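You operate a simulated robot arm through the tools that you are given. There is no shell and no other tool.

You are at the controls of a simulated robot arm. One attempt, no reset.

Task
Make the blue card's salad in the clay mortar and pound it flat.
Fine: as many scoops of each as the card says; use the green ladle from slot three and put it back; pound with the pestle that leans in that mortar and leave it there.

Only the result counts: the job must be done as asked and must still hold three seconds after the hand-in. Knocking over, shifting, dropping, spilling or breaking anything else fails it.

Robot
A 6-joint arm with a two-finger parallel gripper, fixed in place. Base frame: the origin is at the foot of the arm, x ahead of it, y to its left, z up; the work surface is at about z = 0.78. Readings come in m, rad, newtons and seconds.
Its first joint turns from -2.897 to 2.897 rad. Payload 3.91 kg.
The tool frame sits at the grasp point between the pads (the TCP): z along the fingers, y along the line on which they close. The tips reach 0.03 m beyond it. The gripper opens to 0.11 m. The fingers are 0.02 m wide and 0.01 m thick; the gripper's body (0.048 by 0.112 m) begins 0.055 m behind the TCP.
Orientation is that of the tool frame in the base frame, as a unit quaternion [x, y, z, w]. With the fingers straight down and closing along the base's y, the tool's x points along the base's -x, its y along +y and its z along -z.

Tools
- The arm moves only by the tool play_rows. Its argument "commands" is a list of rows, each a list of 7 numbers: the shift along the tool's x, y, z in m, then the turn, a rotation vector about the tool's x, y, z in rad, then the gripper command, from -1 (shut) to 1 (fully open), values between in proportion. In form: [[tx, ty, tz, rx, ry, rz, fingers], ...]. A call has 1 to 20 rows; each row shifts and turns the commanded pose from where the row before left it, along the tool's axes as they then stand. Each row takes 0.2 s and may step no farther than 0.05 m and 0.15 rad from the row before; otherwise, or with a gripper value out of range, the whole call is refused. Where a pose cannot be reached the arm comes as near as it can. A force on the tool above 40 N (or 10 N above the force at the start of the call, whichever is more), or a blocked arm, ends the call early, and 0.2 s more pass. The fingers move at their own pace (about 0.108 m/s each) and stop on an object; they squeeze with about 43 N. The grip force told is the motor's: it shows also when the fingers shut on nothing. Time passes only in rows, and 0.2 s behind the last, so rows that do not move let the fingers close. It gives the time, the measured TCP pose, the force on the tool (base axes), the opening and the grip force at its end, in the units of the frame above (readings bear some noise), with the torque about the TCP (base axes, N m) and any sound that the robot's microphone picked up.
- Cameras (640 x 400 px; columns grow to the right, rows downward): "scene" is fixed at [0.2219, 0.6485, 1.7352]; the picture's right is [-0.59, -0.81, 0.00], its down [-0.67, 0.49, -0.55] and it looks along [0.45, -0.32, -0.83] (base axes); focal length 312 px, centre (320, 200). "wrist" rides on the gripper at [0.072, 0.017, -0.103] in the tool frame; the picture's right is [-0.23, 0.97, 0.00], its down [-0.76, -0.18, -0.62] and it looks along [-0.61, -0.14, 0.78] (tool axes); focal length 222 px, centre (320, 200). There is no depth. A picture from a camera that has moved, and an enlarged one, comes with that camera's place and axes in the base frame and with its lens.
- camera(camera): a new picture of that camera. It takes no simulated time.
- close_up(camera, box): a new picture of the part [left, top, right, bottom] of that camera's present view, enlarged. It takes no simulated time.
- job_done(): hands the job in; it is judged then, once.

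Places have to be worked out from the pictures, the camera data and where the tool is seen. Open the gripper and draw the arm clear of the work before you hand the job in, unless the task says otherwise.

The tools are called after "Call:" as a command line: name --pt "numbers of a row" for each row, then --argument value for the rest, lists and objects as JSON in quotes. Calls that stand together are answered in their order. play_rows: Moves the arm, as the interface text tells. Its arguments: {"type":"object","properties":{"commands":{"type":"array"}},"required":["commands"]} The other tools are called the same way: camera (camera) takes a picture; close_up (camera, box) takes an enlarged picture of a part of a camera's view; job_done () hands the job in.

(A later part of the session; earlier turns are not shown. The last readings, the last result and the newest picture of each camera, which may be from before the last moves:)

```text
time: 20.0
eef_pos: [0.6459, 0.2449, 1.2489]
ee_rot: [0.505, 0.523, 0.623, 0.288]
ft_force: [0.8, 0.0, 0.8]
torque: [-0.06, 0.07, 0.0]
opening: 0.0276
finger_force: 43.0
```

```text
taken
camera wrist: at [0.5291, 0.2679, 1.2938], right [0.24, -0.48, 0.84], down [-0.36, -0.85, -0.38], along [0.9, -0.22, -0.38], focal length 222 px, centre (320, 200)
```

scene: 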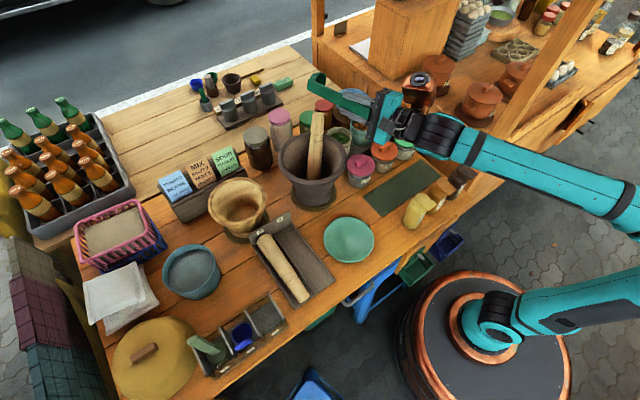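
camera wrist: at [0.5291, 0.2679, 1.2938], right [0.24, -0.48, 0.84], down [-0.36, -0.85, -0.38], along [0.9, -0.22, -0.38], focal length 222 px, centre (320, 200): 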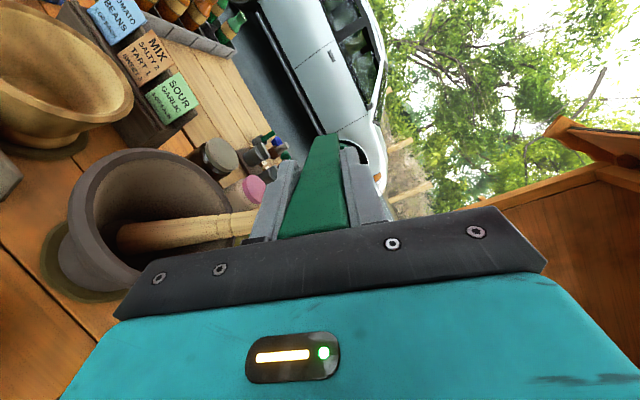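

At 86° tilt the ladle extends out horizontally with the opening facing the base, and its place matches my model. I add the last bit of tilt to about 110° to confirm the range.

Call:
play_rows --pt "0 0 0 -0.1325 0.0453 0 -1" --pt "0 0 0 -0.1325 0.0453 0 -1" --pt "0 0 0 -0.1325 0.0453 0 -1"

Call:
camera --camera "scene"

Call:
close_up --camera "scene" --box '[270, 50, 460, 180]'

Call:
close_up --camera "wrist" --box '[0, 0, 320, 200]'

```text
time: 20.8
eef_pos: [0.6417, 0.2505, 1.2517]
ee_rot: [0.408, 0.445, 0.73, 0.319]
ft_force: [-0.8, -0.1, -0.2]
torque: [-0.03, 0.07, 0.01]
opening: 0.0275
finger_force: 42.5
out of reach, approached as far as the arm can: row 1
```

```text
taken
```

scene: 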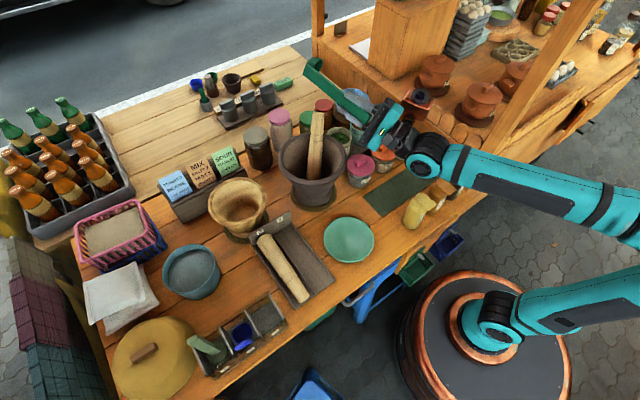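

```text
3.08 times, centred on (365, 115) of scene
camera zoom: at [0.2219, 0.6485, 1.7352], right [-0.59, -0.81, 0.0], down [-0.67, 0.49, -0.55], along [0.45, -0.32, -0.83], focal length 959 px, centre (182, 462)
```

zoom: 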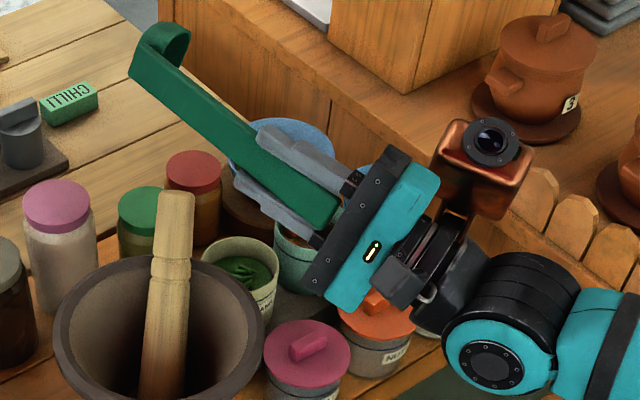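

```text
2.00 times, centred on (160, 100) of wrist
camera zoom: at [0.5163, 0.2644, 1.2603], right [0.0, -0.58, 0.81], down [-0.18, -0.8, -0.57], along [0.98, -0.14, -0.11], focal length 444 px, centre (640, 400)
```

zoom: 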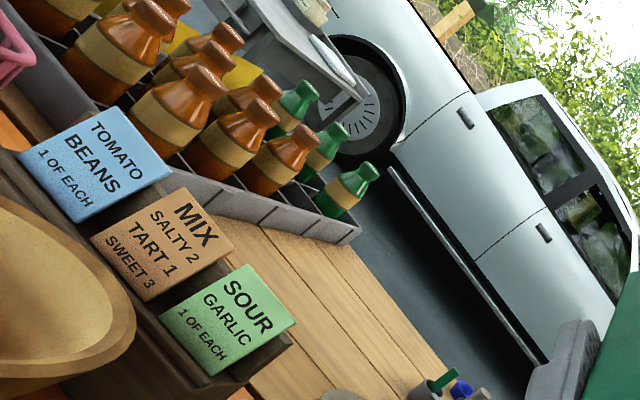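

The arm reached 106° tilt, close to its limit, and that is enough to empty the cup. Now I bring the ladle back upright step by step and check the pose.

Call:
play_rows --pt "0 0 0 0.1325 -0.0453 0 -1" --pt "0 0 0 0.1325 -0.0453 0 -1" --pt "0 0 0 0.1325 -0.0453 0 -1" --pt "0 0 0 0.1325 -0.0453 0 -1" --pt "0 0 0 0.1325 -0.0453 0 -1" --pt "0 0 0 0.1325 -0.0453 0 -1"

```text
time: 22.2
eef_pos: [0.6425, 0.2508, 1.2516]
ee_rot: [0.593, 0.647, 0.44, 0.192]
ft_force: [-0.2, -0.5, -0.5]
torque: [0.03, 0.05, 0.0]
opening: 0.0274
finger_force: 42.6
```

Measured tilt is now 57° about the same axis. I complete the return to upright, then yaw back so the cup points away from the base (c≈+10°) for dipping.

Call:
play_rows --pt "0 0 0 0.1353 -0.0465 0 -1" --pt "0 0 0 0.1353 -0.0465 0 -1" --pt "0 0 0 0.1353 -0.0465 0 -1" --pt "0 0 0 0.1353 -0.0465 0 -1" --pt "0 0 0 0.1353 -0.0465 0 -1" --pt "0 0 0 0.1353 -0.0465 0 -1" --pt "0 0 0 0.1353 -0.0465 0 -1" --pt "0 0 0 0 0 0 -1"

Call:
camera --camera "wrist"

```text
time: 24.0
eef_pos: [0.6426, 0.2523, 1.2503]
ee_rot: [0.676, 0.737, 0.001, -0.001]
ft_force: [-0.5, 0.1, 0.1]
torque: [0.03, -0.03, 0.04]
opening: 0.0275
finger_force: 42.4
```

```text
taken
camera wrist: at [0.6541, 0.325, 1.3526], right [0.99, -0.14, 0.0], down [-0.11, -0.77, 0.62], along [-0.09, -0.62, -0.78], focal length 222 px, centre (320, 200)
```

wrist: 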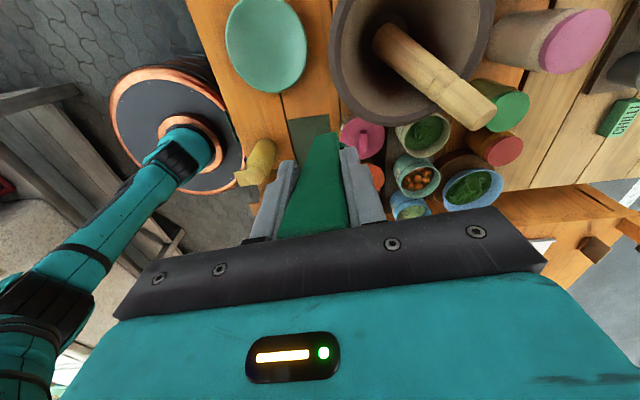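

Upright again, at c≈-85°. This view shows the mortar interior, the pestle and the tubs well, so I enlarge it for measurement.

Call:
close_up --camera "wrist" --box '[320, 0, 520, 125]'

Call:
close_up --camera "wrist" --box '[370, 90, 530, 220]'

Call:
close_up --camera "scene" --box '[260, 90, 380, 210]'

```text
3.20 times, centred on (420, 62) of wrist
camera zoom: at [0.6541, 0.325, 1.3526], right [0.99, -0.14, 0.0], down [-0.11, -0.77, 0.62], along [-0.09, -0.62, -0.78], focal length 711 px, centre (0, 640)
```

zoom: 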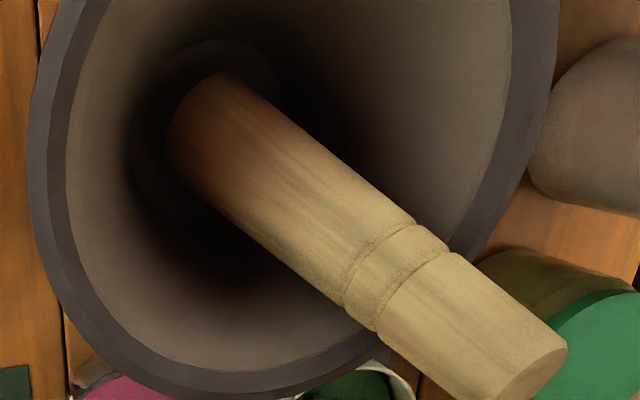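

```text
3.08 times, centred on (450, 155) of wrist
camera zoom: at [0.6541, 0.325, 1.3526], right [0.99, -0.14, 0.0], down [-0.11, -0.77, 0.62], along [-0.09, -0.62, -0.78], focal length 684 px, centre (-80, 338)
```

zoom: 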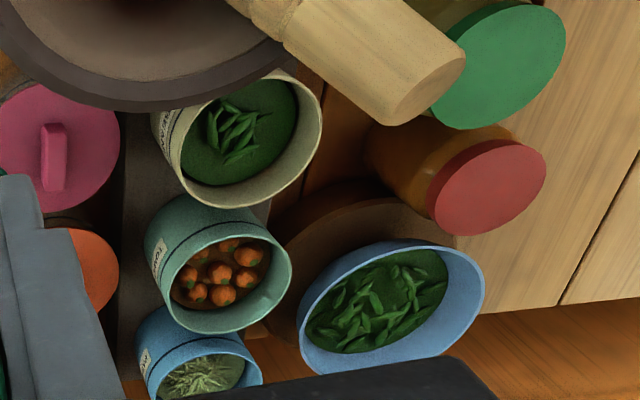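

```text
3.33 times, centred on (320, 150) of scene
camera zoom: at [0.2219, 0.6485, 1.7352], right [-0.59, -0.81, 0.0], down [-0.67, 0.49, -0.55], along [0.45, -0.32, -0.83], focal length 1039 px, centre (320, 367)
```

zoom: 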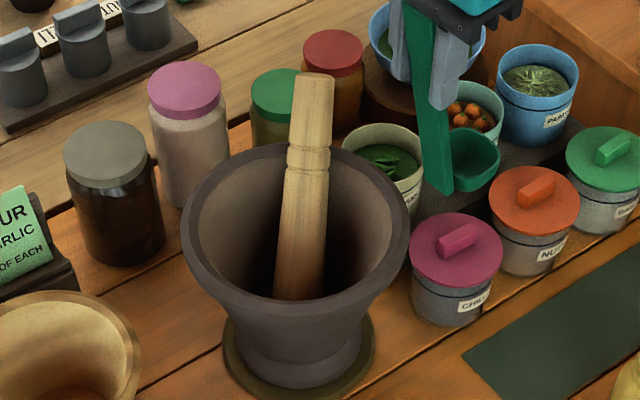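

Combining the views: beans rim ≈ (0.840, 0.117, 0.92), tomato ≈ (0.842, 0.005, 0.92). The pestle top is ≈ (0.843, 0.206, 1.077), leaning about 25° toward +x/-y. I now yaw to c≈+10° in place.

Call:
play_rows --pt "0 0 0 0 0 -0.1383 -1" --pt "0 0 0 0 0 -0.1383 -1" --pt "0 0 0 0 0 -0.1383 -1" --pt "0 0 0 0 0 -0.1383 -1" --pt "0 0 0 0 0 -0.1383 -1" --pt "0 0 0 0 0 -0.1383 -1" --pt "0 0 0 0 0 -0.1383 -1" --pt "0 0 0 0 0 -0.1383 -1" --pt "0 0 0 0 0 -0.1383 -1" --pt "0 0 0 0 0 -0.1383 -1" --pt "0 0 0 0 0 -0.1383 -1" --pt "0 0 0 0 0 -0.1383 -1" --pt "0 0 0 0 0 0 -1"

```text
time: 26.8
eef_pos: [0.6437, 0.2516, 1.2507]
ee_rot: [-0.088, 0.996, 0.0, 0.001]
ft_force: [-0.6, 0.2, -0.3]
torque: [0.01, 0.0, 0.0]
opening: 0.0274
finger_force: 42.8
```

Now c≈+10°. I slide across at height to y≈0, then out over the tomato tub, and check from the scene camera.

Call:
play_rows --pt "0.0075 -0.0419 0 0 0 0 -1" --pt "0.0075 -0.0419 0 0 0 0 -1" --pt "0.0075 -0.0419 0 0 0 0 -1" --pt "0.0075 -0.0419 0 0 0 0 -1" --pt "0.0075 -0.0419 0 0 0 0 -1" --pt "0.0075 -0.0419 0 0 0 0 -1" --pt "-0.0335 -0.006 0.015 0 0 0 -1" --pt "-0.0335 -0.006 0.015 0 0 0 -1" --pt "-0.0335 -0.006 0.015 0 0 0 -1" --pt "-0.0335 -0.006 0.015 0 0 0 -1" --pt "0 0 0 0 0 0 -1"

Call:
camera --camera "scene"

Call:
close_up --camera "scene" --box '[310, 70, 430, 170]'

Call:
camera --camera "wrist"

```text
time: 29.2
eef_pos: [0.7778, -0.0065, 1.1931]
ee_rot: [-0.086, 0.996, 0.001, 0.001]
ft_force: [0.1, -0.1, 0.2]
torque: [-0.02, 0.03, -0.01]
opening: 0.0278
finger_force: 43.0
```

```text
taken
```

scene: 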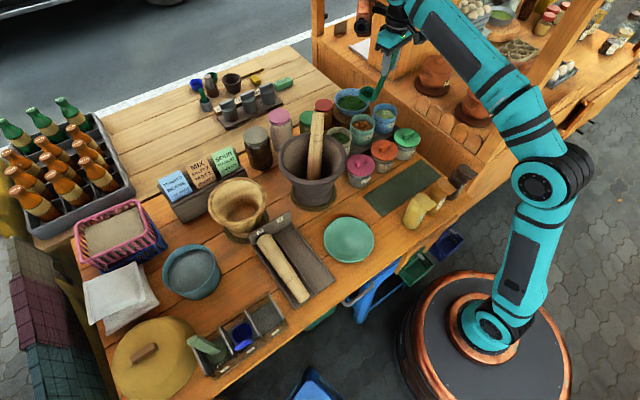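

```text
4.00 times, centred on (370, 120) of scene
camera zoom: at [0.2219, 0.6485, 1.7352], right [-0.59, -0.81, 0.0], down [-0.67, 0.49, -0.55], along [0.45, -0.32, -0.83], focal length 1246 px, centre (120, 520)
```

zoom: 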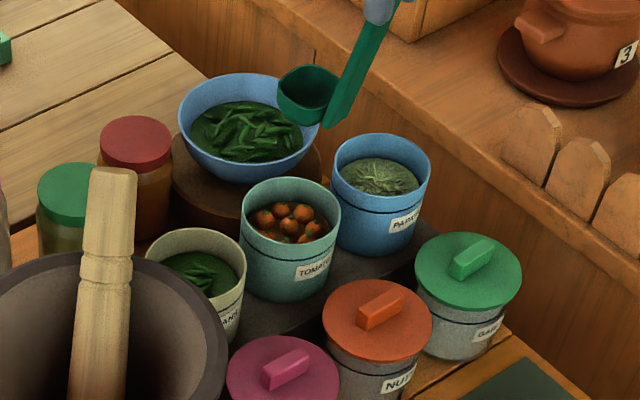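

```text
taken
camera wrist: at [0.7028, -0.0025, 1.2954], right [0.06, 1.0, 0.0], down [0.78, -0.04, 0.62], along [0.62, -0.03, -0.78], focal length 222 px, centre (320, 200)
```

wrist: 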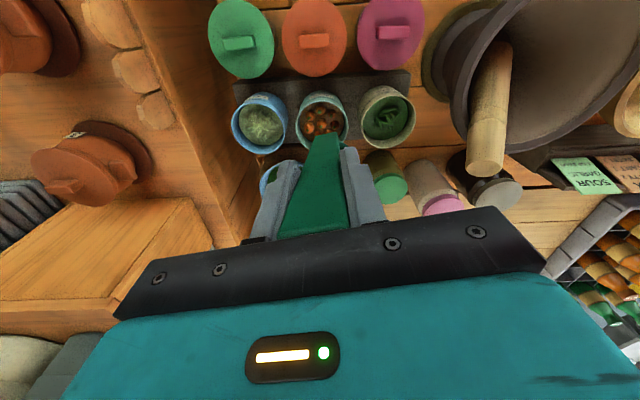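

The wrist view now looks almost straight down on the open tubs, so I enlarge it for an accurate fix.

Call:
close_up --camera "wrist" --box '[225, 70, 425, 195]'

Call:
close_up --camera "wrist" --box '[285, 75, 425, 165]'

Call:
close_up --camera "wrist" --box '[410, 20, 600, 190]'

```text
3.20 times, centred on (325, 132) of wrist
camera zoom: at [0.7028, -0.0025, 1.2954], right [0.06, 1.0, 0.0], down [0.78, -0.04, 0.62], along [0.62, -0.03, -0.78], focal length 711 px, centre (304, 416)
```

zoom: 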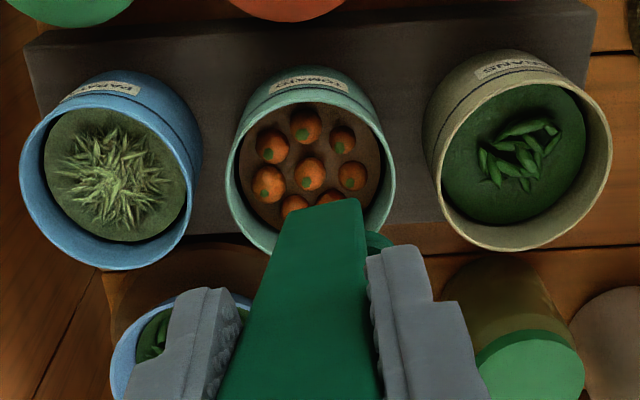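

```text
4.44 times, centred on (355, 120) of wrist
camera zoom: at [0.7028, -0.0025, 1.2954], right [0.06, 1.0, 0.0], down [0.78, -0.04, 0.62], along [0.62, -0.03, -0.78], focal length 987 px, centre (164, 556)
```

zoom: 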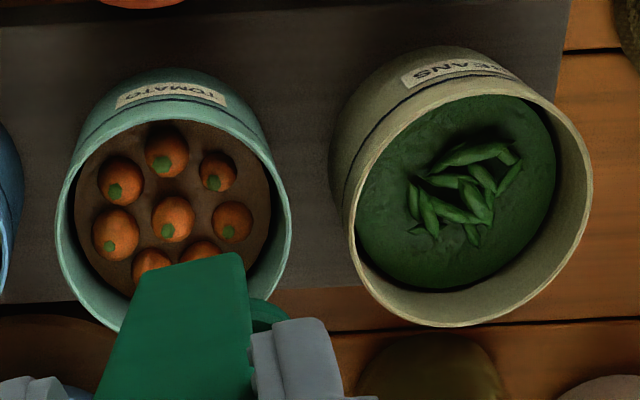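

```text
2.35 times, centred on (505, 105) of wrist
camera zoom: at [0.7028, -0.0025, 1.2954], right [0.06, 1.0, 0.0], down [0.78, -0.04, 0.62], along [0.62, -0.03, -0.78], focal length 523 px, centre (-115, 424)
```

zoom: 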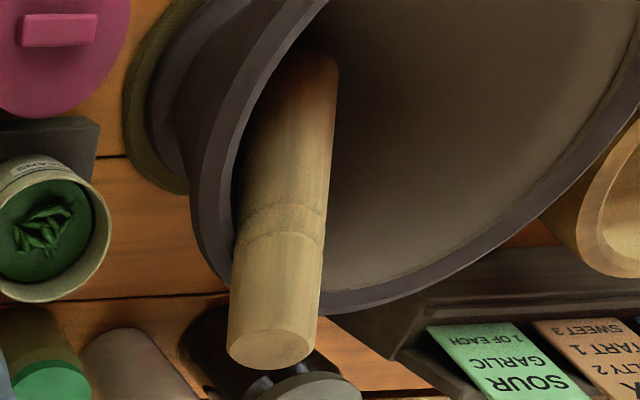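

This close view gives tomato ≈ (0.838, -0.006) and beans ≈ (0.838, 0.105). I shift slightly to centre the cup on the tomato tub and lower it to just above the rim to check.

Call:
play_rows --pt "-0.0022 -0.005 0.03 0 0 0 -1" --pt "-0.0022 -0.005 0.03 0 0 0 -1" --pt "0 0 0.03 0 0 0 -1" --pt "0 0 0 0 0 0 -1"

Call:
close_up --camera "scene" --box '[320, 80, 420, 160]'

Call:
close_up --camera "wrist" --box '[220, 60, 440, 200]'

```text
time: 30.2
eef_pos: [0.7844, -0.0133, 1.1019]
ee_rot: [-0.087, 0.996, 0.001, 0.001]
ft_force: [0.6, 0.4, -0.9]
torque: [-0.02, 0.05, 0.0]
opening: 0.0276
finger_force: 42.9
```

```text
5.00 times, centred on (370, 120) of scene
camera zoom: at [0.2219, 0.6485, 1.7352], right [-0.59, -0.81, 0.0], down [-0.67, 0.49, -0.55], along [0.45, -0.32, -0.83], focal length 1558 px, centre (70, 600)
```

zoom: 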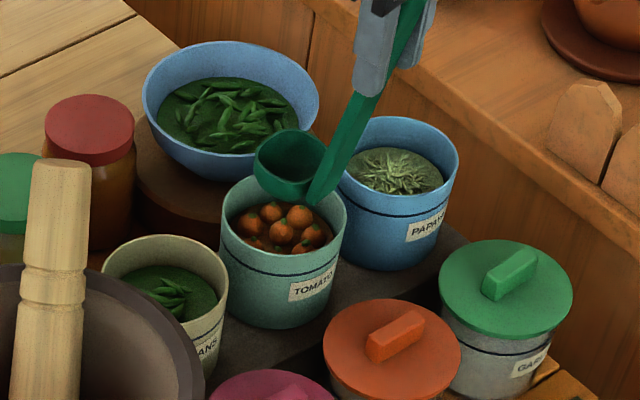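

```text
2.86 times, centred on (330, 130) of wrist
camera zoom: at [0.7103, -0.0098, 1.2039], right [0.06, 1.0, 0.0], down [0.78, -0.04, 0.62], along [0.62, -0.03, -0.78], focal length 635 px, centre (291, 400)
```

zoom: 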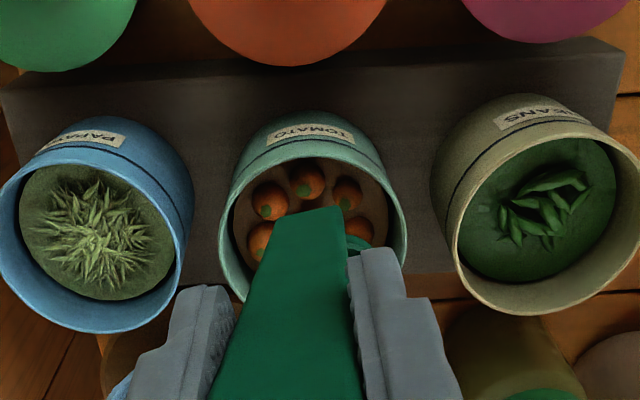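

The handle leans out relative to the cup, so a level dip would be tight. I'll tilt the ladle about 15° so its handle stands near vertical and the far lip leads, then re-centre over the tomato tub and look again.

Call:
play_rows --pt "0 0 -0.02 0 0 0 -1" --pt "0 0 0 0 0.13 0 -1" --pt "0 0 0 0 0.13 0 -1" --pt "-0.0167 -0.0009 -0.0045 0 0 0 -1" --pt "-0.0167 -0.0009 -0.0045 0 0 0 -1" --pt "0 0 0 0 0 0 -1"

Call:
close_up --camera "scene" --box '[320, 80, 420, 160]'

Call:
close_up --camera "wrist" --box '[220, 60, 440, 200]'

Call:
camera --camera "scene"

```text
time: 31.6
eef_pos: [0.8174, -0.0098, 1.1149]
ee_rot: [-0.086, 0.988, -0.011, -0.126]
ft_force: [-0.1, -0.5, -0.7]
torque: [0.02, 0.01, 0.0]
opening: 0.0274
finger_force: 43.0
out of reach, approached as far as the arm can: row 5
```

```text
5.00 times, centred on (370, 120) of scene
camera zoom: at [0.2219, 0.6485, 1.7352], right [-0.59, -0.81, 0.0], down [-0.67, 0.49, -0.55], along [0.45, -0.32, -0.83], focal length 1558 px, centre (70, 600)
```

zoom: 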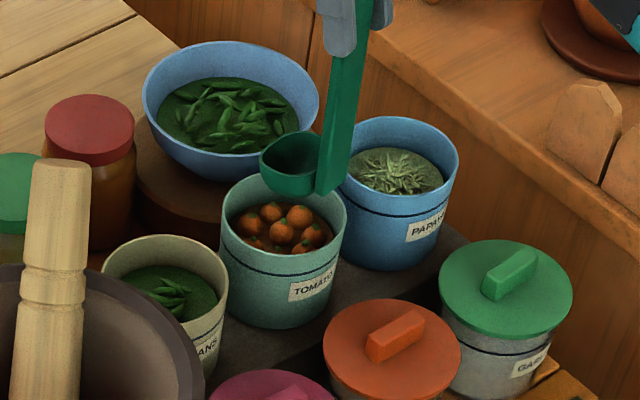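

```text
2.86 times, centred on (330, 130) of wrist
camera zoom: at [0.7707, -0.0009, 1.2326], right [0.05, 1.0, -0.06], down [0.91, -0.02, 0.41], along [0.41, -0.07, -0.91], focal length 635 px, centre (291, 400)
```

zoom: 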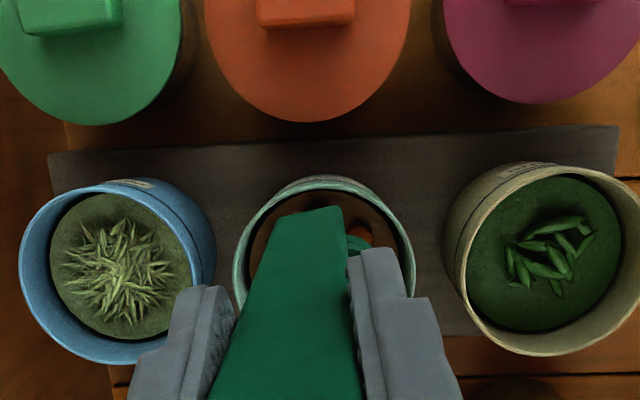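

```text
taken
```

scene: 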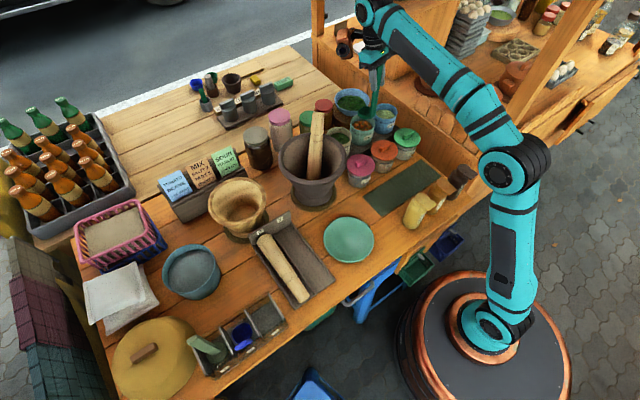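

The wrist view now gives tomato ≈ (0.838, -0.0055). My cup model sits within a few mm of that, with the handle near vertical. I lower in small steps, watching force and both views.

Call:
play_rows --pt "-0.0026 0 0.0097 0 0 0 -1" --pt "-0.0026 0 0.0097 0 0 0 -1"

Call:
close_up --camera "scene" --box '[320, 80, 420, 160]'

Call:
close_up --camera "wrist" --box '[250, 90, 410, 200]'

```text
time: 32.2
eef_pos: [0.8161, -0.0086, 1.0954]
ee_rot: [-0.085, 0.988, -0.01, -0.129]
ft_force: [-0.7, 0.3, -1.0]
torque: [0.0, -0.01, -0.01]
opening: 0.027
finger_force: 43.5
```

```text
5.00 times, centred on (370, 120) of scene
camera zoom: at [0.2219, 0.6485, 1.7352], right [-0.59, -0.81, 0.0], down [-0.67, 0.49, -0.55], along [0.45, -0.32, -0.83], focal length 1558 px, centre (70, 600)
```

zoom: 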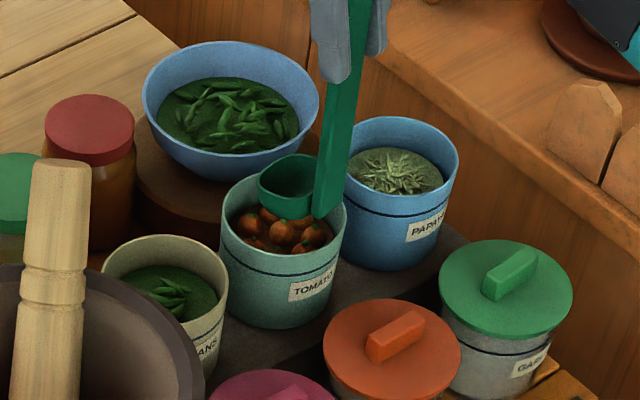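

```text
3.64 times, centred on (330, 145) of wrist
camera zoom: at [0.771, 0.0001, 1.2132], right [0.05, 1.0, -0.06], down [0.91, -0.02, 0.41], along [0.41, -0.07, -0.91], focal length 808 px, centre (284, 400)
```

zoom: 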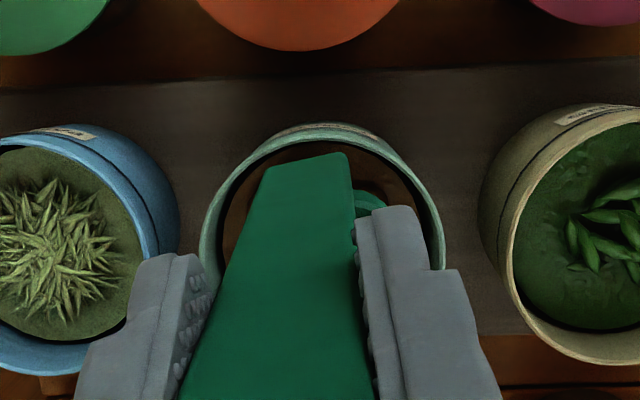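

The handle's foot is about 5 mm inside the near rim, so I nudge 5 mm outward and then lower another 2 cm.

Call:
play_rows --pt "-0.0048 0 -0.0012 0 0 0 -1" --pt "-0.0026 0 0.0097 0 0 0 -1" --pt "-0.0026 0 0.0097 0 0 0 -1"

Call:
close_up --camera "scene" --box '[320, 80, 420, 160]'

Call:
close_up --camera "wrist" --box '[250, 90, 410, 200]'

```text
time: 33.0
eef_pos: [0.8219, -0.0081, 1.0754]
ee_rot: [-0.086, 0.988, -0.009, -0.128]
ft_force: [-0.3, -0.5, 0.5]
torque: [-0.01, 0.01, 0.01]
opening: 0.0273
finger_force: 43.1
```

```text
5.00 times, centred on (370, 120) of scene
camera zoom: at [0.2219, 0.6485, 1.7352], right [-0.59, -0.81, 0.0], down [-0.67, 0.49, -0.55], along [0.45, -0.32, -0.83], focal length 1558 px, centre (70, 600)
```

zoom: 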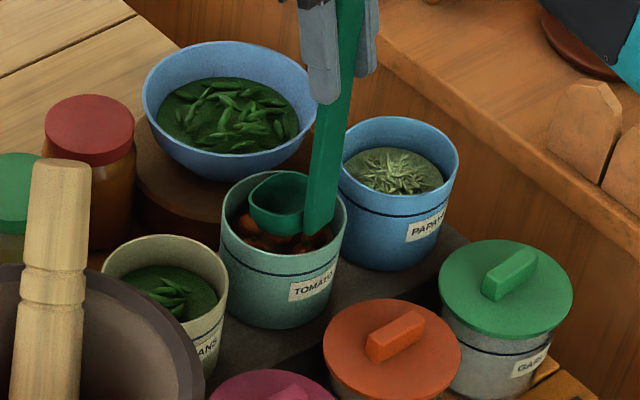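

```text
3.64 times, centred on (330, 145) of wrist
camera zoom: at [0.7763, 0.0006, 1.1932], right [0.05, 1.0, -0.06], down [0.91, -0.02, 0.41], along [0.41, -0.07, -0.91], focal length 808 px, centre (284, 400)
```

zoom: 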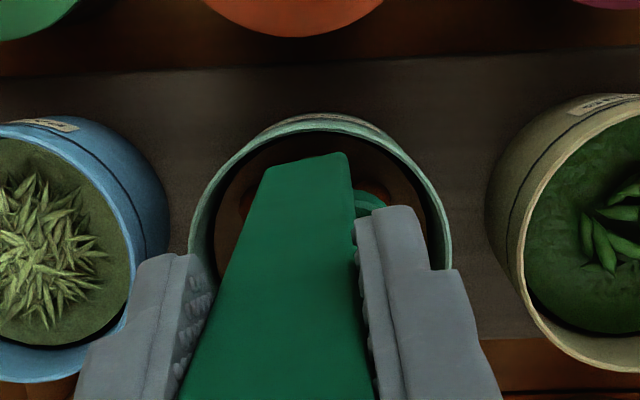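

The cup is entering the tomato tub with clearance all round and no force. I lower another 2 cm, then 1 cm.

Call:
play_rows --pt "-0.0026 0 0.0097 0 0 0 -1" --pt "-0.0026 0 0.0097 0 0 0 -1"

Call:
close_up --camera "scene" --box '[320, 80, 420, 160]'

Call:
close_up --camera "wrist" --box '[250, 90, 410, 200]'

```text
time: 33.6
eef_pos: [0.822, -0.0089, 1.0583]
ee_rot: [-0.086, 0.988, -0.01, -0.128]
ft_force: [0.4, 0.2, -0.7]
torque: [0.02, -0.04, -0.01]
opening: 0.0274
finger_force: 43.0
```

```text
5.00 times, centred on (370, 120) of scene
camera zoom: at [0.2219, 0.6485, 1.7352], right [-0.59, -0.81, 0.0], down [-0.67, 0.49, -0.55], along [0.45, -0.32, -0.83], focal length 1558 px, centre (70, 600)
```

zoom: 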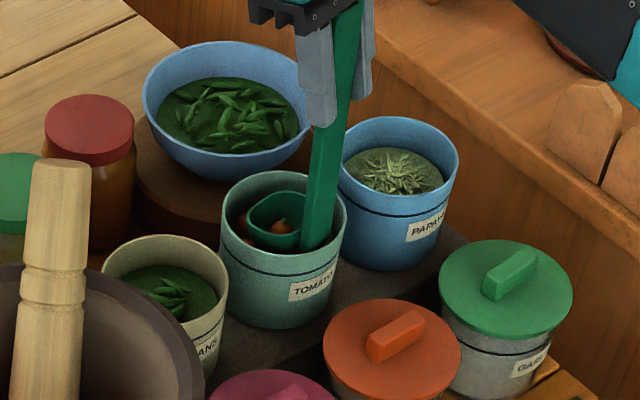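

```text
3.64 times, centred on (330, 145) of wrist
camera zoom: at [0.7761, 0.0003, 1.174], right [0.05, 1.0, -0.06], down [0.91, -0.02, 0.41], along [0.41, -0.07, -0.91], focal length 808 px, centre (284, 400)
```

zoom: 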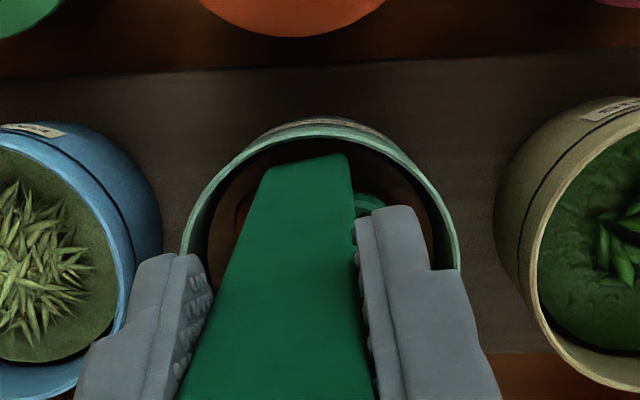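

A tomato already shows inside the cup. I look closer before going deeper.

Call:
close_up --camera "scene" --box '[355, 105, 395, 145]'

```text
10.00 times, centred on (375, 125) of scene
camera zoom: at [0.2219, 0.6485, 1.7352], right [-0.59, -0.81, 0.0], down [-0.67, 0.49, -0.55], along [0.45, -0.32, -0.83], focal length 3116 px, centre (-230, 950)
```

zoom: 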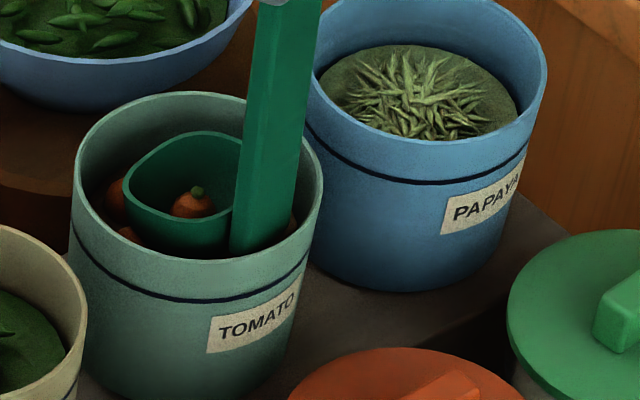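

The cup sits inside with clearance on all sides. I dip a further 12 mm so it is well below the fill surface.

Call:
play_rows --pt "-0.0015 0 0.0058 0 0 0 -1" --pt "-0.0015 0 0.0058 0 0 0 -1" --pt "0 0 0 0 0 0 -1"

Call:
close_up --camera "scene" --box '[355, 105, 395, 145]'

Call:
close_up --camera "wrist" --box '[250, 90, 410, 200]'

```text
time: 34.4
eef_pos: [0.8218, -0.0091, 1.0439]
ee_rot: [-0.086, 0.988, -0.01, -0.128]
ft_force: [0.5, 0.4, -1.3]
torque: [-0.03, 0.01, -0.03]
opening: 0.0276
finger_force: 42.9
```

```text
10.00 times, centred on (375, 125) of scene
camera zoom: at [0.2219, 0.6485, 1.7352], right [-0.59, -0.81, 0.0], down [-0.67, 0.49, -0.55], along [0.45, -0.32, -0.83], focal length 3116 px, centre (-230, 950)
```

zoom: 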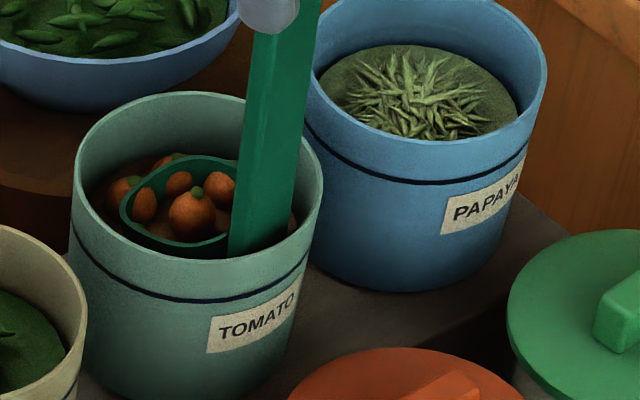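

```text
3.64 times, centred on (330, 145) of wrist
camera zoom: at [0.7762, 0.0002, 1.1616], right [0.05, 1.0, -0.06], down [0.91, -0.02, 0.41], along [0.41, -0.07, -0.91], focal length 808 px, centre (284, 400)
```

zoom: 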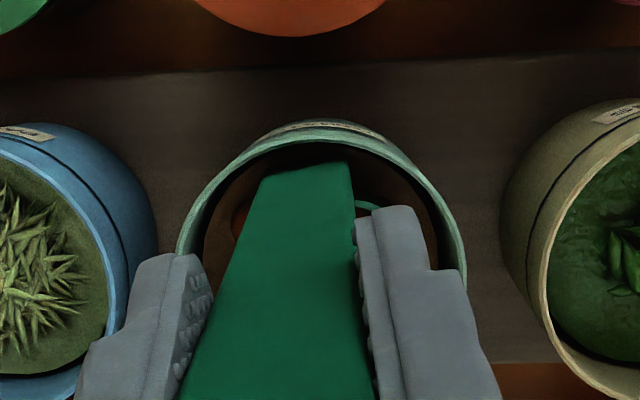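

Tomatoes now fill the cup and there is still no contact force. I lift straight up slowly and check what stays in the ladle.

Call:
play_rows --pt "0.0013 0 -0.0048 0 0 0 -1" --pt "0.0026 0 -0.0097 0 0 0 -1" --pt "0.0039 0 -0.0145 0 0 0 -1" --pt "0.0039 0 -0.0145 0 0 0 -1" --pt "0.0039 0 -0.0145 0 0 0 -1" --pt "0.0039 0 -0.0145 0 0 0 -1" --pt "0 0 0 0 0 0 -1"

Call:
close_up --camera "scene" --box '[345, 85, 405, 145]'

Call:
camera --camera "scene"

```text
time: 36.0
eef_pos: [0.8193, -0.0105, 1.1133]
ee_rot: [-0.086, 0.988, -0.011, -0.126]
ft_force: [-0.6, 0.6, -1.2]
torque: [0.01, -0.02, -0.01]
opening: 0.0274
finger_force: 43.3
out of reach, approached as far as the arm can: row 6
```

```text
6.67 times, centred on (375, 115) of scene
camera zoom: at [0.2219, 0.6485, 1.7352], right [-0.59, -0.81, 0.0], down [-0.67, 0.49, -0.55], along [0.45, -0.32, -0.83], focal length 2077 px, centre (-47, 767)
```

zoom: 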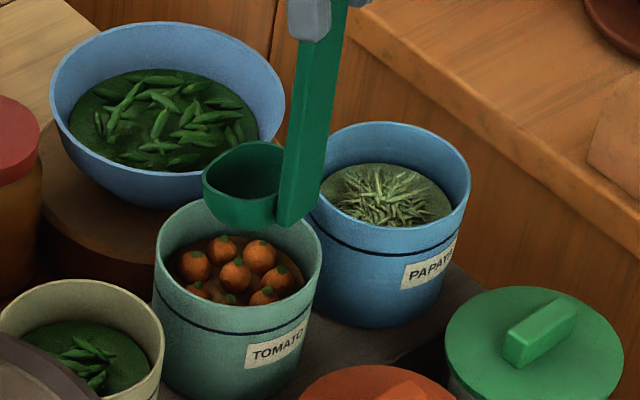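

```text
taken
```

scene: 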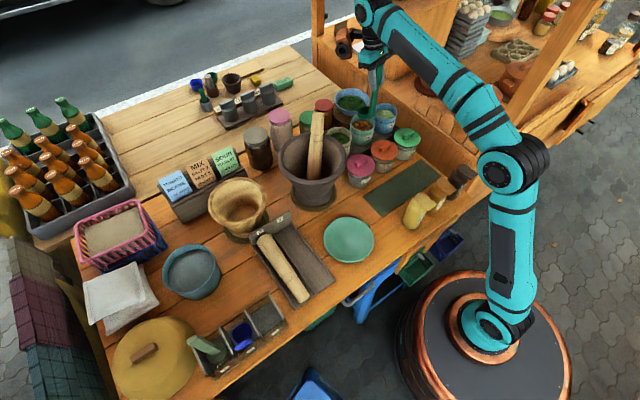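

The ladle came up empty, so the bowl must go fully below the fill surface. I go back down the same line, deeper this time, in small steps while watching force.

Call:
play_rows --pt "-0.0055 0.001 0.0095 0 0 0 -1" --pt "-0.0039 0 0.015 0 0 0 -1" --pt "-0.0039 0 0.015 0 0 0 -1" --pt "-0.0039 0 0.015 0 0 0 -1" --pt "-0.0026 0 0.0097 0 0 0 -1" --pt "-0.0013 0 0.0048 0 0 0 -1" --pt "0 0 0 0 0 0 -1"

Call:
close_up --camera "scene" --box '[355, 105, 395, 145]'

Call:
close_up --camera "wrist" --box '[250, 90, 410, 200]'

```text
time: 37.6
eef_pos: [0.8226, -0.0071, 1.0436]
ee_rot: [-0.087, 0.988, -0.011, -0.128]
ft_force: [-0.7, 0.3, -1.2]
torque: [0.02, 0.02, -0.05]
opening: 0.0276
finger_force: 43.1
```

```text
10.00 times, centred on (375, 125) of scene
camera zoom: at [0.2219, 0.6485, 1.7352], right [-0.59, -0.81, 0.0], down [-0.67, 0.49, -0.55], along [0.45, -0.32, -0.83], focal length 3116 px, centre (-230, 950)
```

zoom: 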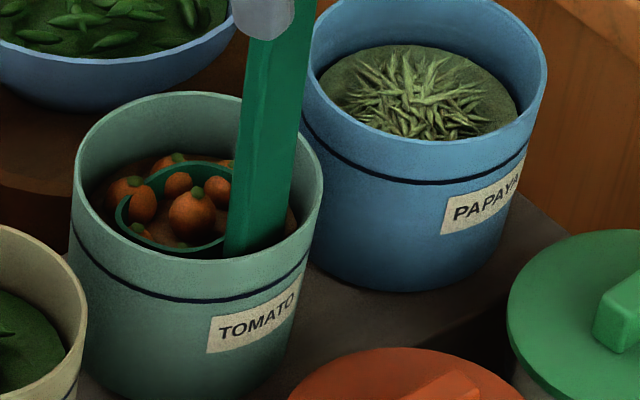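

```text
3.64 times, centred on (330, 145) of wrist
camera zoom: at [0.7763, 0.0021, 1.1599], right [0.05, 1.0, -0.06], down [0.91, -0.02, 0.41], along [0.41, -0.07, -0.91], focal length 808 px, centre (284, 400)
```

zoom: 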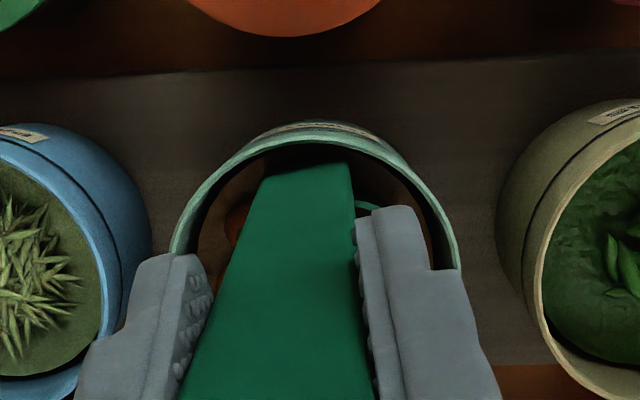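

Same depth as before, well centred. I go 18 mm deeper in small steps.

Call:
play_rows --pt "-0.0011 -0.001 0.0044 0 0 0 -1" --pt "-0.0011 -0.001 0.0044 0 0 0 -1" --pt "-0.0011 0 0.0044 0 0 0 -1" --pt "-0.0011 0 0.0044 0 0 0 -1"

Call:
close_up --camera "scene" --box '[355, 105, 395, 145]'

Call:
close_up --camera "wrist" --box '[250, 90, 410, 200]'

```text
time: 38.6
eef_pos: [0.8216, -0.0077, 1.0239]
ee_rot: [-0.087, 0.988, -0.011, -0.129]
ft_force: [0.5, 0.3, 0.0]
torque: [0.0, 0.02, 0.0]
opening: 0.0272
finger_force: 42.9
```

```text
10.00 times, centred on (375, 125) of scene
camera zoom: at [0.2219, 0.6485, 1.7352], right [-0.59, -0.81, 0.0], down [-0.67, 0.49, -0.55], along [0.45, -0.32, -0.83], focal length 3116 px, centre (-230, 950)
```

zoom: 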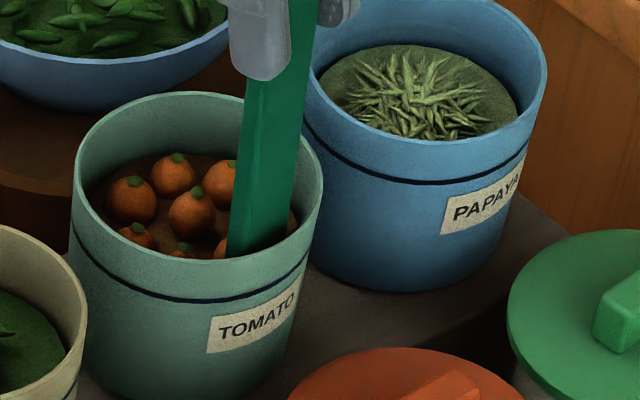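

```text
3.64 times, centred on (330, 145) of wrist
camera zoom: at [0.776, 0.0004, 1.1416], right [0.05, 1.0, -0.06], down [0.91, -0.02, 0.41], along [0.41, -0.07, -0.91], focal length 808 px, centre (284, 400)
```

zoom: 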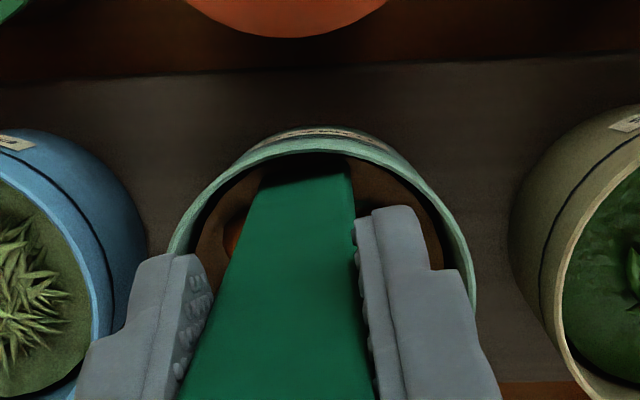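

The bowl is now completely under the tomato fill. I lift straight up and inspect.

Call:
play_rows --pt "0.0013 0 -0.0048 0 0 0 -1" --pt "0.0026 0 -0.0097 0 0 0 -1" --pt "0.0026 0 -0.0097 0 0 0 -1" --pt "0.0039 0 -0.0145 0 0 0 -1" --pt "0.0039 0 -0.0145 0 0 0 -1" --pt "0.0039 0 -0.0145 0 0 0 -1" --pt "0.0026 0 -0.0097 0 0 0 -1" --pt "0 0 0 0 0 0 -1"

Call:
close_up --camera "scene" --box '[345, 85, 405, 145]'

```text
time: 40.4
eef_pos: [0.8215, -0.0095, 1.1048]
ee_rot: [-0.086, 0.988, -0.011, -0.128]
ft_force: [0.3, 0.5, -1.4]
torque: [-0.03, 0.0, 0.01]
opening: 0.0275
finger_force: 43.0
```

```text
6.67 times, centred on (375, 115) of scene
camera zoom: at [0.2219, 0.6485, 1.7352], right [-0.59, -0.81, 0.0], down [-0.67, 0.49, -0.55], along [0.45, -0.32, -0.83], focal length 2077 px, centre (-47, 767)
```

zoom: 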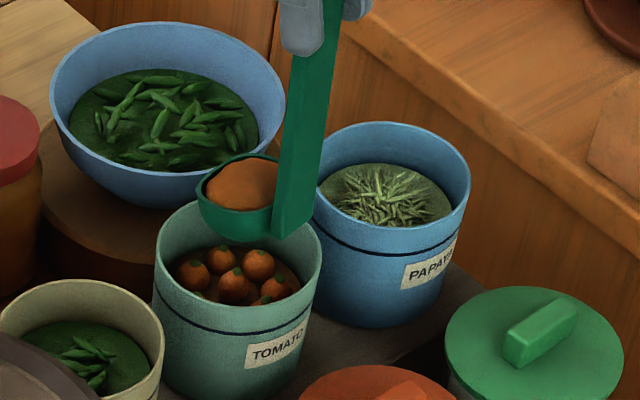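

The ladle now holds a tomato scoop. I raise it while drawing back from the big bowl, then level it.

Call:
play_rows --pt "0.0069 0 -0.0106 0 0 0 -1" --pt "0.0069 0 -0.0106 0 0 0 -1" --pt "0.0244 0 -0.0144 0 0 0 -1" --pt "0.0244 0 -0.0144 0 0 0 -1" --pt "0 0 0 0 -0.064 0 -1" --pt "0 0 0 0 -0.064 0 -1" --pt "0 0 0 0 -0.064 0 -1" --pt "0 0 0 0 -0.064 0 -1" --pt "0 0 0 0 0 0 -1"

Call:
close_up --camera "scene" --box '[330, 60, 430, 160]'

```text
time: 42.4
eef_pos: [0.7614, -0.019, 1.1412]
ee_rot: [-0.086, 0.996, 0.001, -0.001]
ft_force: [0.2, 0.1, -0.5]
torque: [0.0, 0.04, -0.01]
opening: 0.0274
finger_force: 43.2
out of reach, approached as far as the arm can: row 2, 3, 4
```

```text
4.00 times, centred on (380, 110) of scene
camera zoom: at [0.2219, 0.6485, 1.7352], right [-0.59, -0.81, 0.0], down [-0.67, 0.49, -0.55], along [0.45, -0.32, -0.83], focal length 1246 px, centre (80, 560)
```

zoom: 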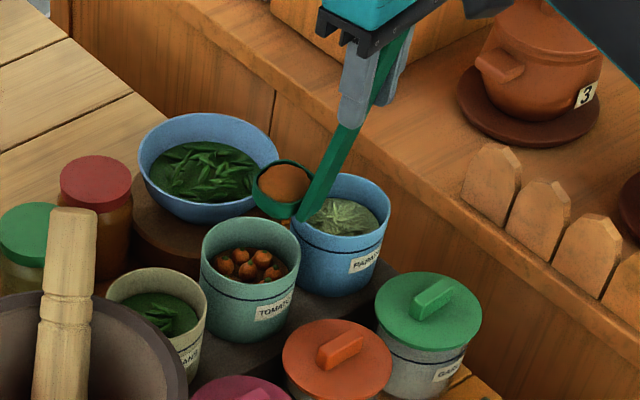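

The scoop is held level. I retreat and rise smoothly, then slide over to the mortar's azimuth at height.

Call:
play_rows --pt "0.01 0.003 -0.015 0 0 0 -1" --pt "0.021 0.007 -0.022 0 0 0 -1" --pt "0.021 0.007 -0.022 0 0 0 -1" --pt "0.021 0.007 -0.022 0 0 0 -1" --pt "0.021 0.007 -0.018 0 0 0 -1" --pt "0.021 0.007 -0.01 0 0 0 -1" --pt "-0.003 0.018 0 0 0 0 -1" --pt "-0.0054 0.031 0 0 0 0 -1" --pt "-0.0054 0.031 0 0 0 0 -1" --pt "-0.0054 0.031 0 0 0 0 -1" --pt "-0.0054 0.031 0 0 0 0 -1" --pt "-0.0054 0.031 0 0 0 0 -1" --pt "-0.0054 0.031 0 0 0 0 -1" --pt "-0.003 0.018 0 0 0 0 -1" --pt "0 0 0 0 0 0 -1"

Call:
close_up --camera "scene" --box '[290, 50, 450, 190]'

```text
time: 45.6
eef_pos: [0.6415, 0.2243, 1.2492]
ee_rot: [-0.086, 0.996, 0.001, 0.0]
ft_force: [-0.1, -1.3, -1.1]
torque: [0.01, 0.04, 0.02]
opening: 0.0273
finger_force: 43.2
```

```text
2.86 times, centred on (370, 120) of scene
camera zoom: at [0.2219, 0.6485, 1.7352], right [-0.59, -0.81, 0.0], down [-0.67, 0.49, -0.55], along [0.45, -0.32, -0.83], focal length 890 px, centre (177, 429)
```

zoom: 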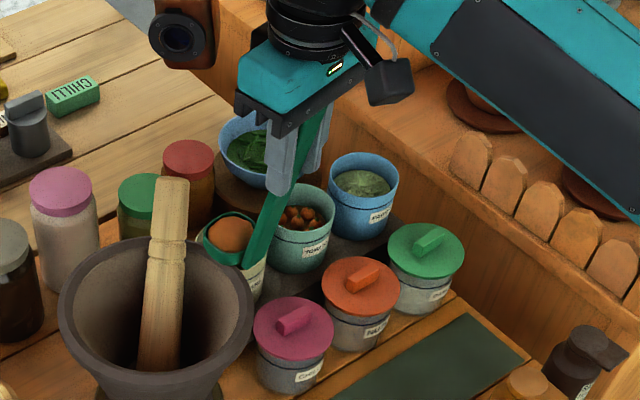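

Still loaded and level. I shift to the pour station beside the mortar, (0.607, 0.297) at height, and yaw the cup sideways to c≈-80°.

Call:
play_rows --pt "0.0072 0.0258 0 0 0 0 -1" --pt "0.0072 0.0258 0 0 0 0 -1" --pt "0.0072 0.0258 0 0 0 0 -1" --pt "0 0 0 0 0 0.1315 -1" --pt "0 0 0 0 0 0.1315 -1" --pt "0 0 0 0 0 0.1315 -1" --pt "0 0 0 0 0 0.1315 -1" --pt "0 0 0 0 0 0.1315 -1" --pt "0 0 0 0 0 0.1315 -1" --pt "0 0 0 0 0 0.1315 -1" --pt "0 0 0 0 0 0.1315 -1" --pt "0 0 0 0 0 0.1315 -1" --pt "0 0 0 0 0 0.1315 -1" --pt "0 0 0 0 0 0.1315 -1" --pt "0 0 0 0 0 0.1315 -1" --pt "0 0 0 0 0 0 -1"

Call:
close_up --camera "scene" --box '[280, 50, 460, 200]'

Call:
camera --camera "wrist"

```text
time: 49.0
eef_pos: [0.607, 0.2969, 1.25]
ee_rot: [0.646, 0.763, 0.0, -0.001]
ft_force: [-0.2, 0.2, 0.1]
torque: [0.05, 0.01, 0.03]
opening: 0.0276
finger_force: 42.8
```

```text
2.67 times, centred on (370, 125) of scene
camera zoom: at [0.2219, 0.6485, 1.7352], right [-0.59, -0.81, 0.0], down [-0.67, 0.49, -0.55], along [0.45, -0.32, -0.83], focal length 831 px, centre (187, 400)
```

zoom: 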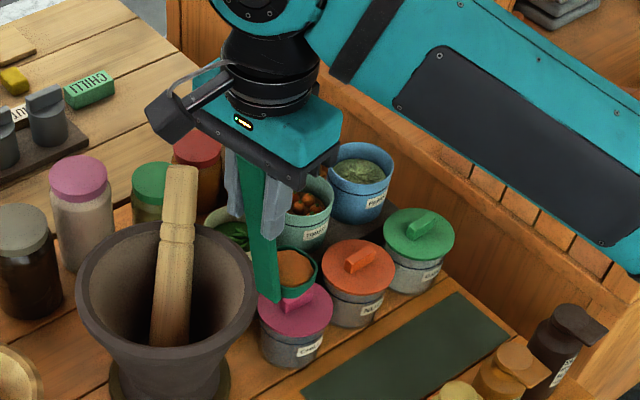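

```text
taken
camera wrist: at [0.6122, 0.3712, 1.3528], right [1.0, -0.06, 0.0], down [-0.05, -0.78, 0.62], along [-0.04, -0.62, -0.78], focal length 222 px, centre (320, 200)
```

wrist: 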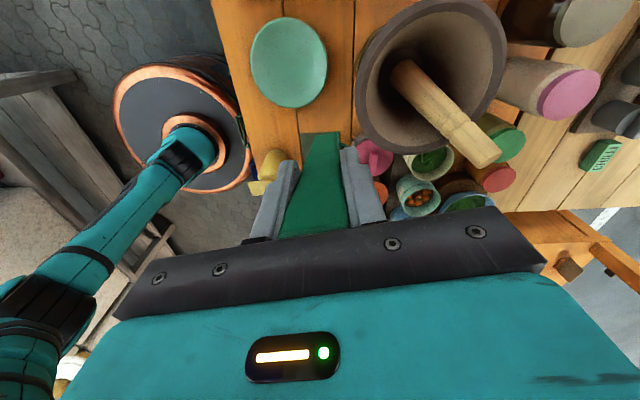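

Cup at the mortar's near side, still loaded. I begin the tilt outward toward the mortar, to about 45° at height.

Call:
play_rows --pt "0 0 0 -0.0767 0.0227 0 -1" --pt "0 0 0 -0.115 0.034 0 -1" --pt "0 0 0 -0.115 0.034 0 -1" --pt "0 0 0 -0.115 0.034 0 -1" --pt "0 0 0 -0.115 0.034 0 -1" --pt "0 0 0 -0.115 0.034 0 -1" --pt "0 0 0 -0.1 0.0296 0 -1" --pt "0 0 0 0 0 0 -1"

Call:
close_up --camera "scene" --box '[270, 50, 450, 200]'

Call:
camera --camera "wrist"

```text
time: 50.8
eef_pos: [0.6059, 0.2972, 1.2511]
ee_rot: [0.597, 0.704, 0.351, 0.153]
ft_force: [0.0, 0.6, -1.0]
torque: [0.05, 0.01, 0.03]
opening: 0.0274
finger_force: 43.4
```

```text
2.67 times, centred on (360, 125) of scene
camera zoom: at [0.2219, 0.6485, 1.7352], right [-0.59, -0.81, 0.0], down [-0.67, 0.49, -0.55], along [0.45, -0.32, -0.83], focal length 831 px, centre (213, 400)
```

zoom: 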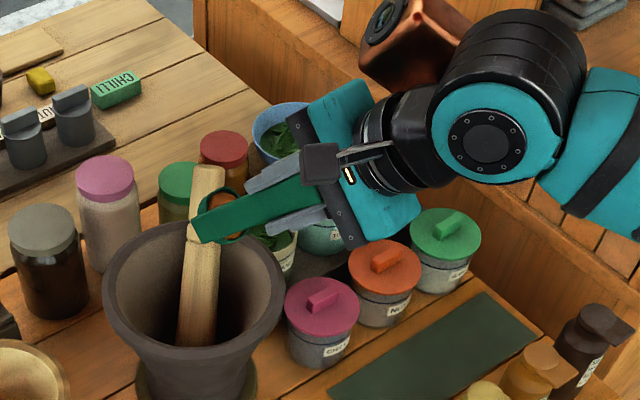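

```text
taken
camera wrist: at [0.5366, 0.3345, 1.3491], right [0.77, -0.17, 0.61], down [-0.34, -0.92, 0.17], along [0.54, -0.34, -0.77], focal length 222 px, centre (320, 200)
```

wrist: 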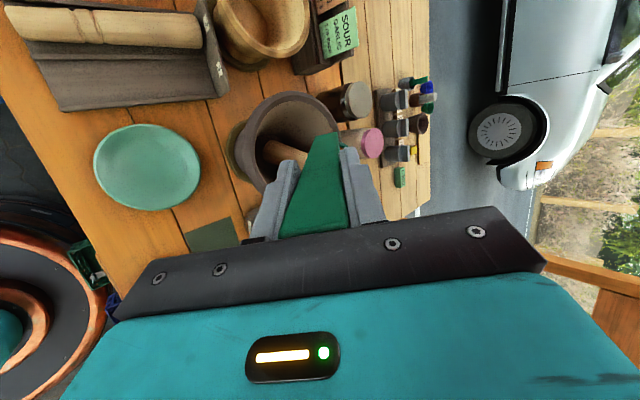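

At 45° tilt. I check whether the scoop is still in the cup.

Call:
close_up --camera "scene" --box '[310, 100, 390, 170]'

Call:
close_up --camera "wrist" --box '[220, 70, 420, 200]'

```text
5.71 times, centred on (350, 135) of scene
camera zoom: at [0.2219, 0.6485, 1.7352], right [-0.59, -0.81, 0.0], down [-0.67, 0.49, -0.55], along [0.45, -0.32, -0.83], focal length 1780 px, centre (149, 571)
```

zoom: 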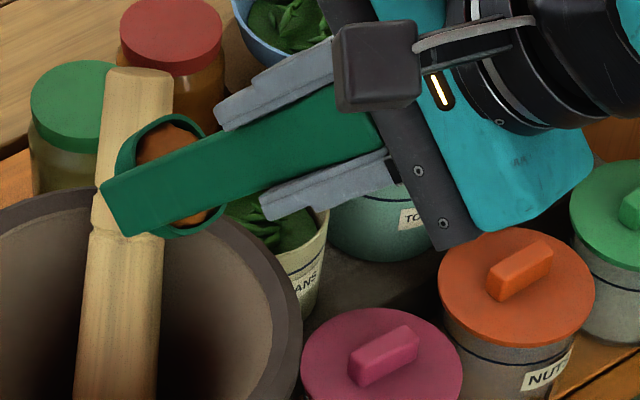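

```text
3.08 times, centred on (320, 135) of wrist
camera zoom: at [0.5366, 0.3345, 1.3491], right [0.77, -0.17, 0.61], down [-0.34, -0.92, 0.17], along [0.54, -0.34, -0.77], focal length 684 px, centre (320, 400)
```

zoom: 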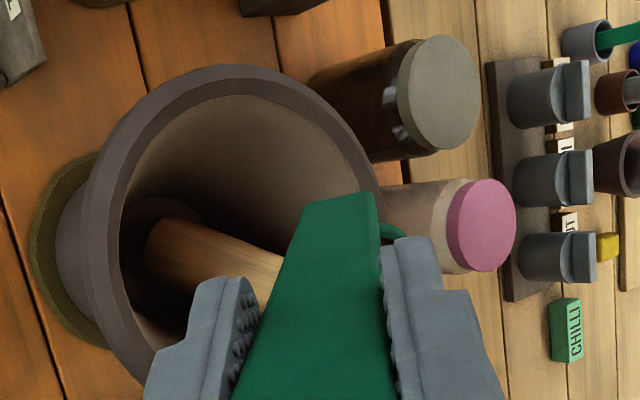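

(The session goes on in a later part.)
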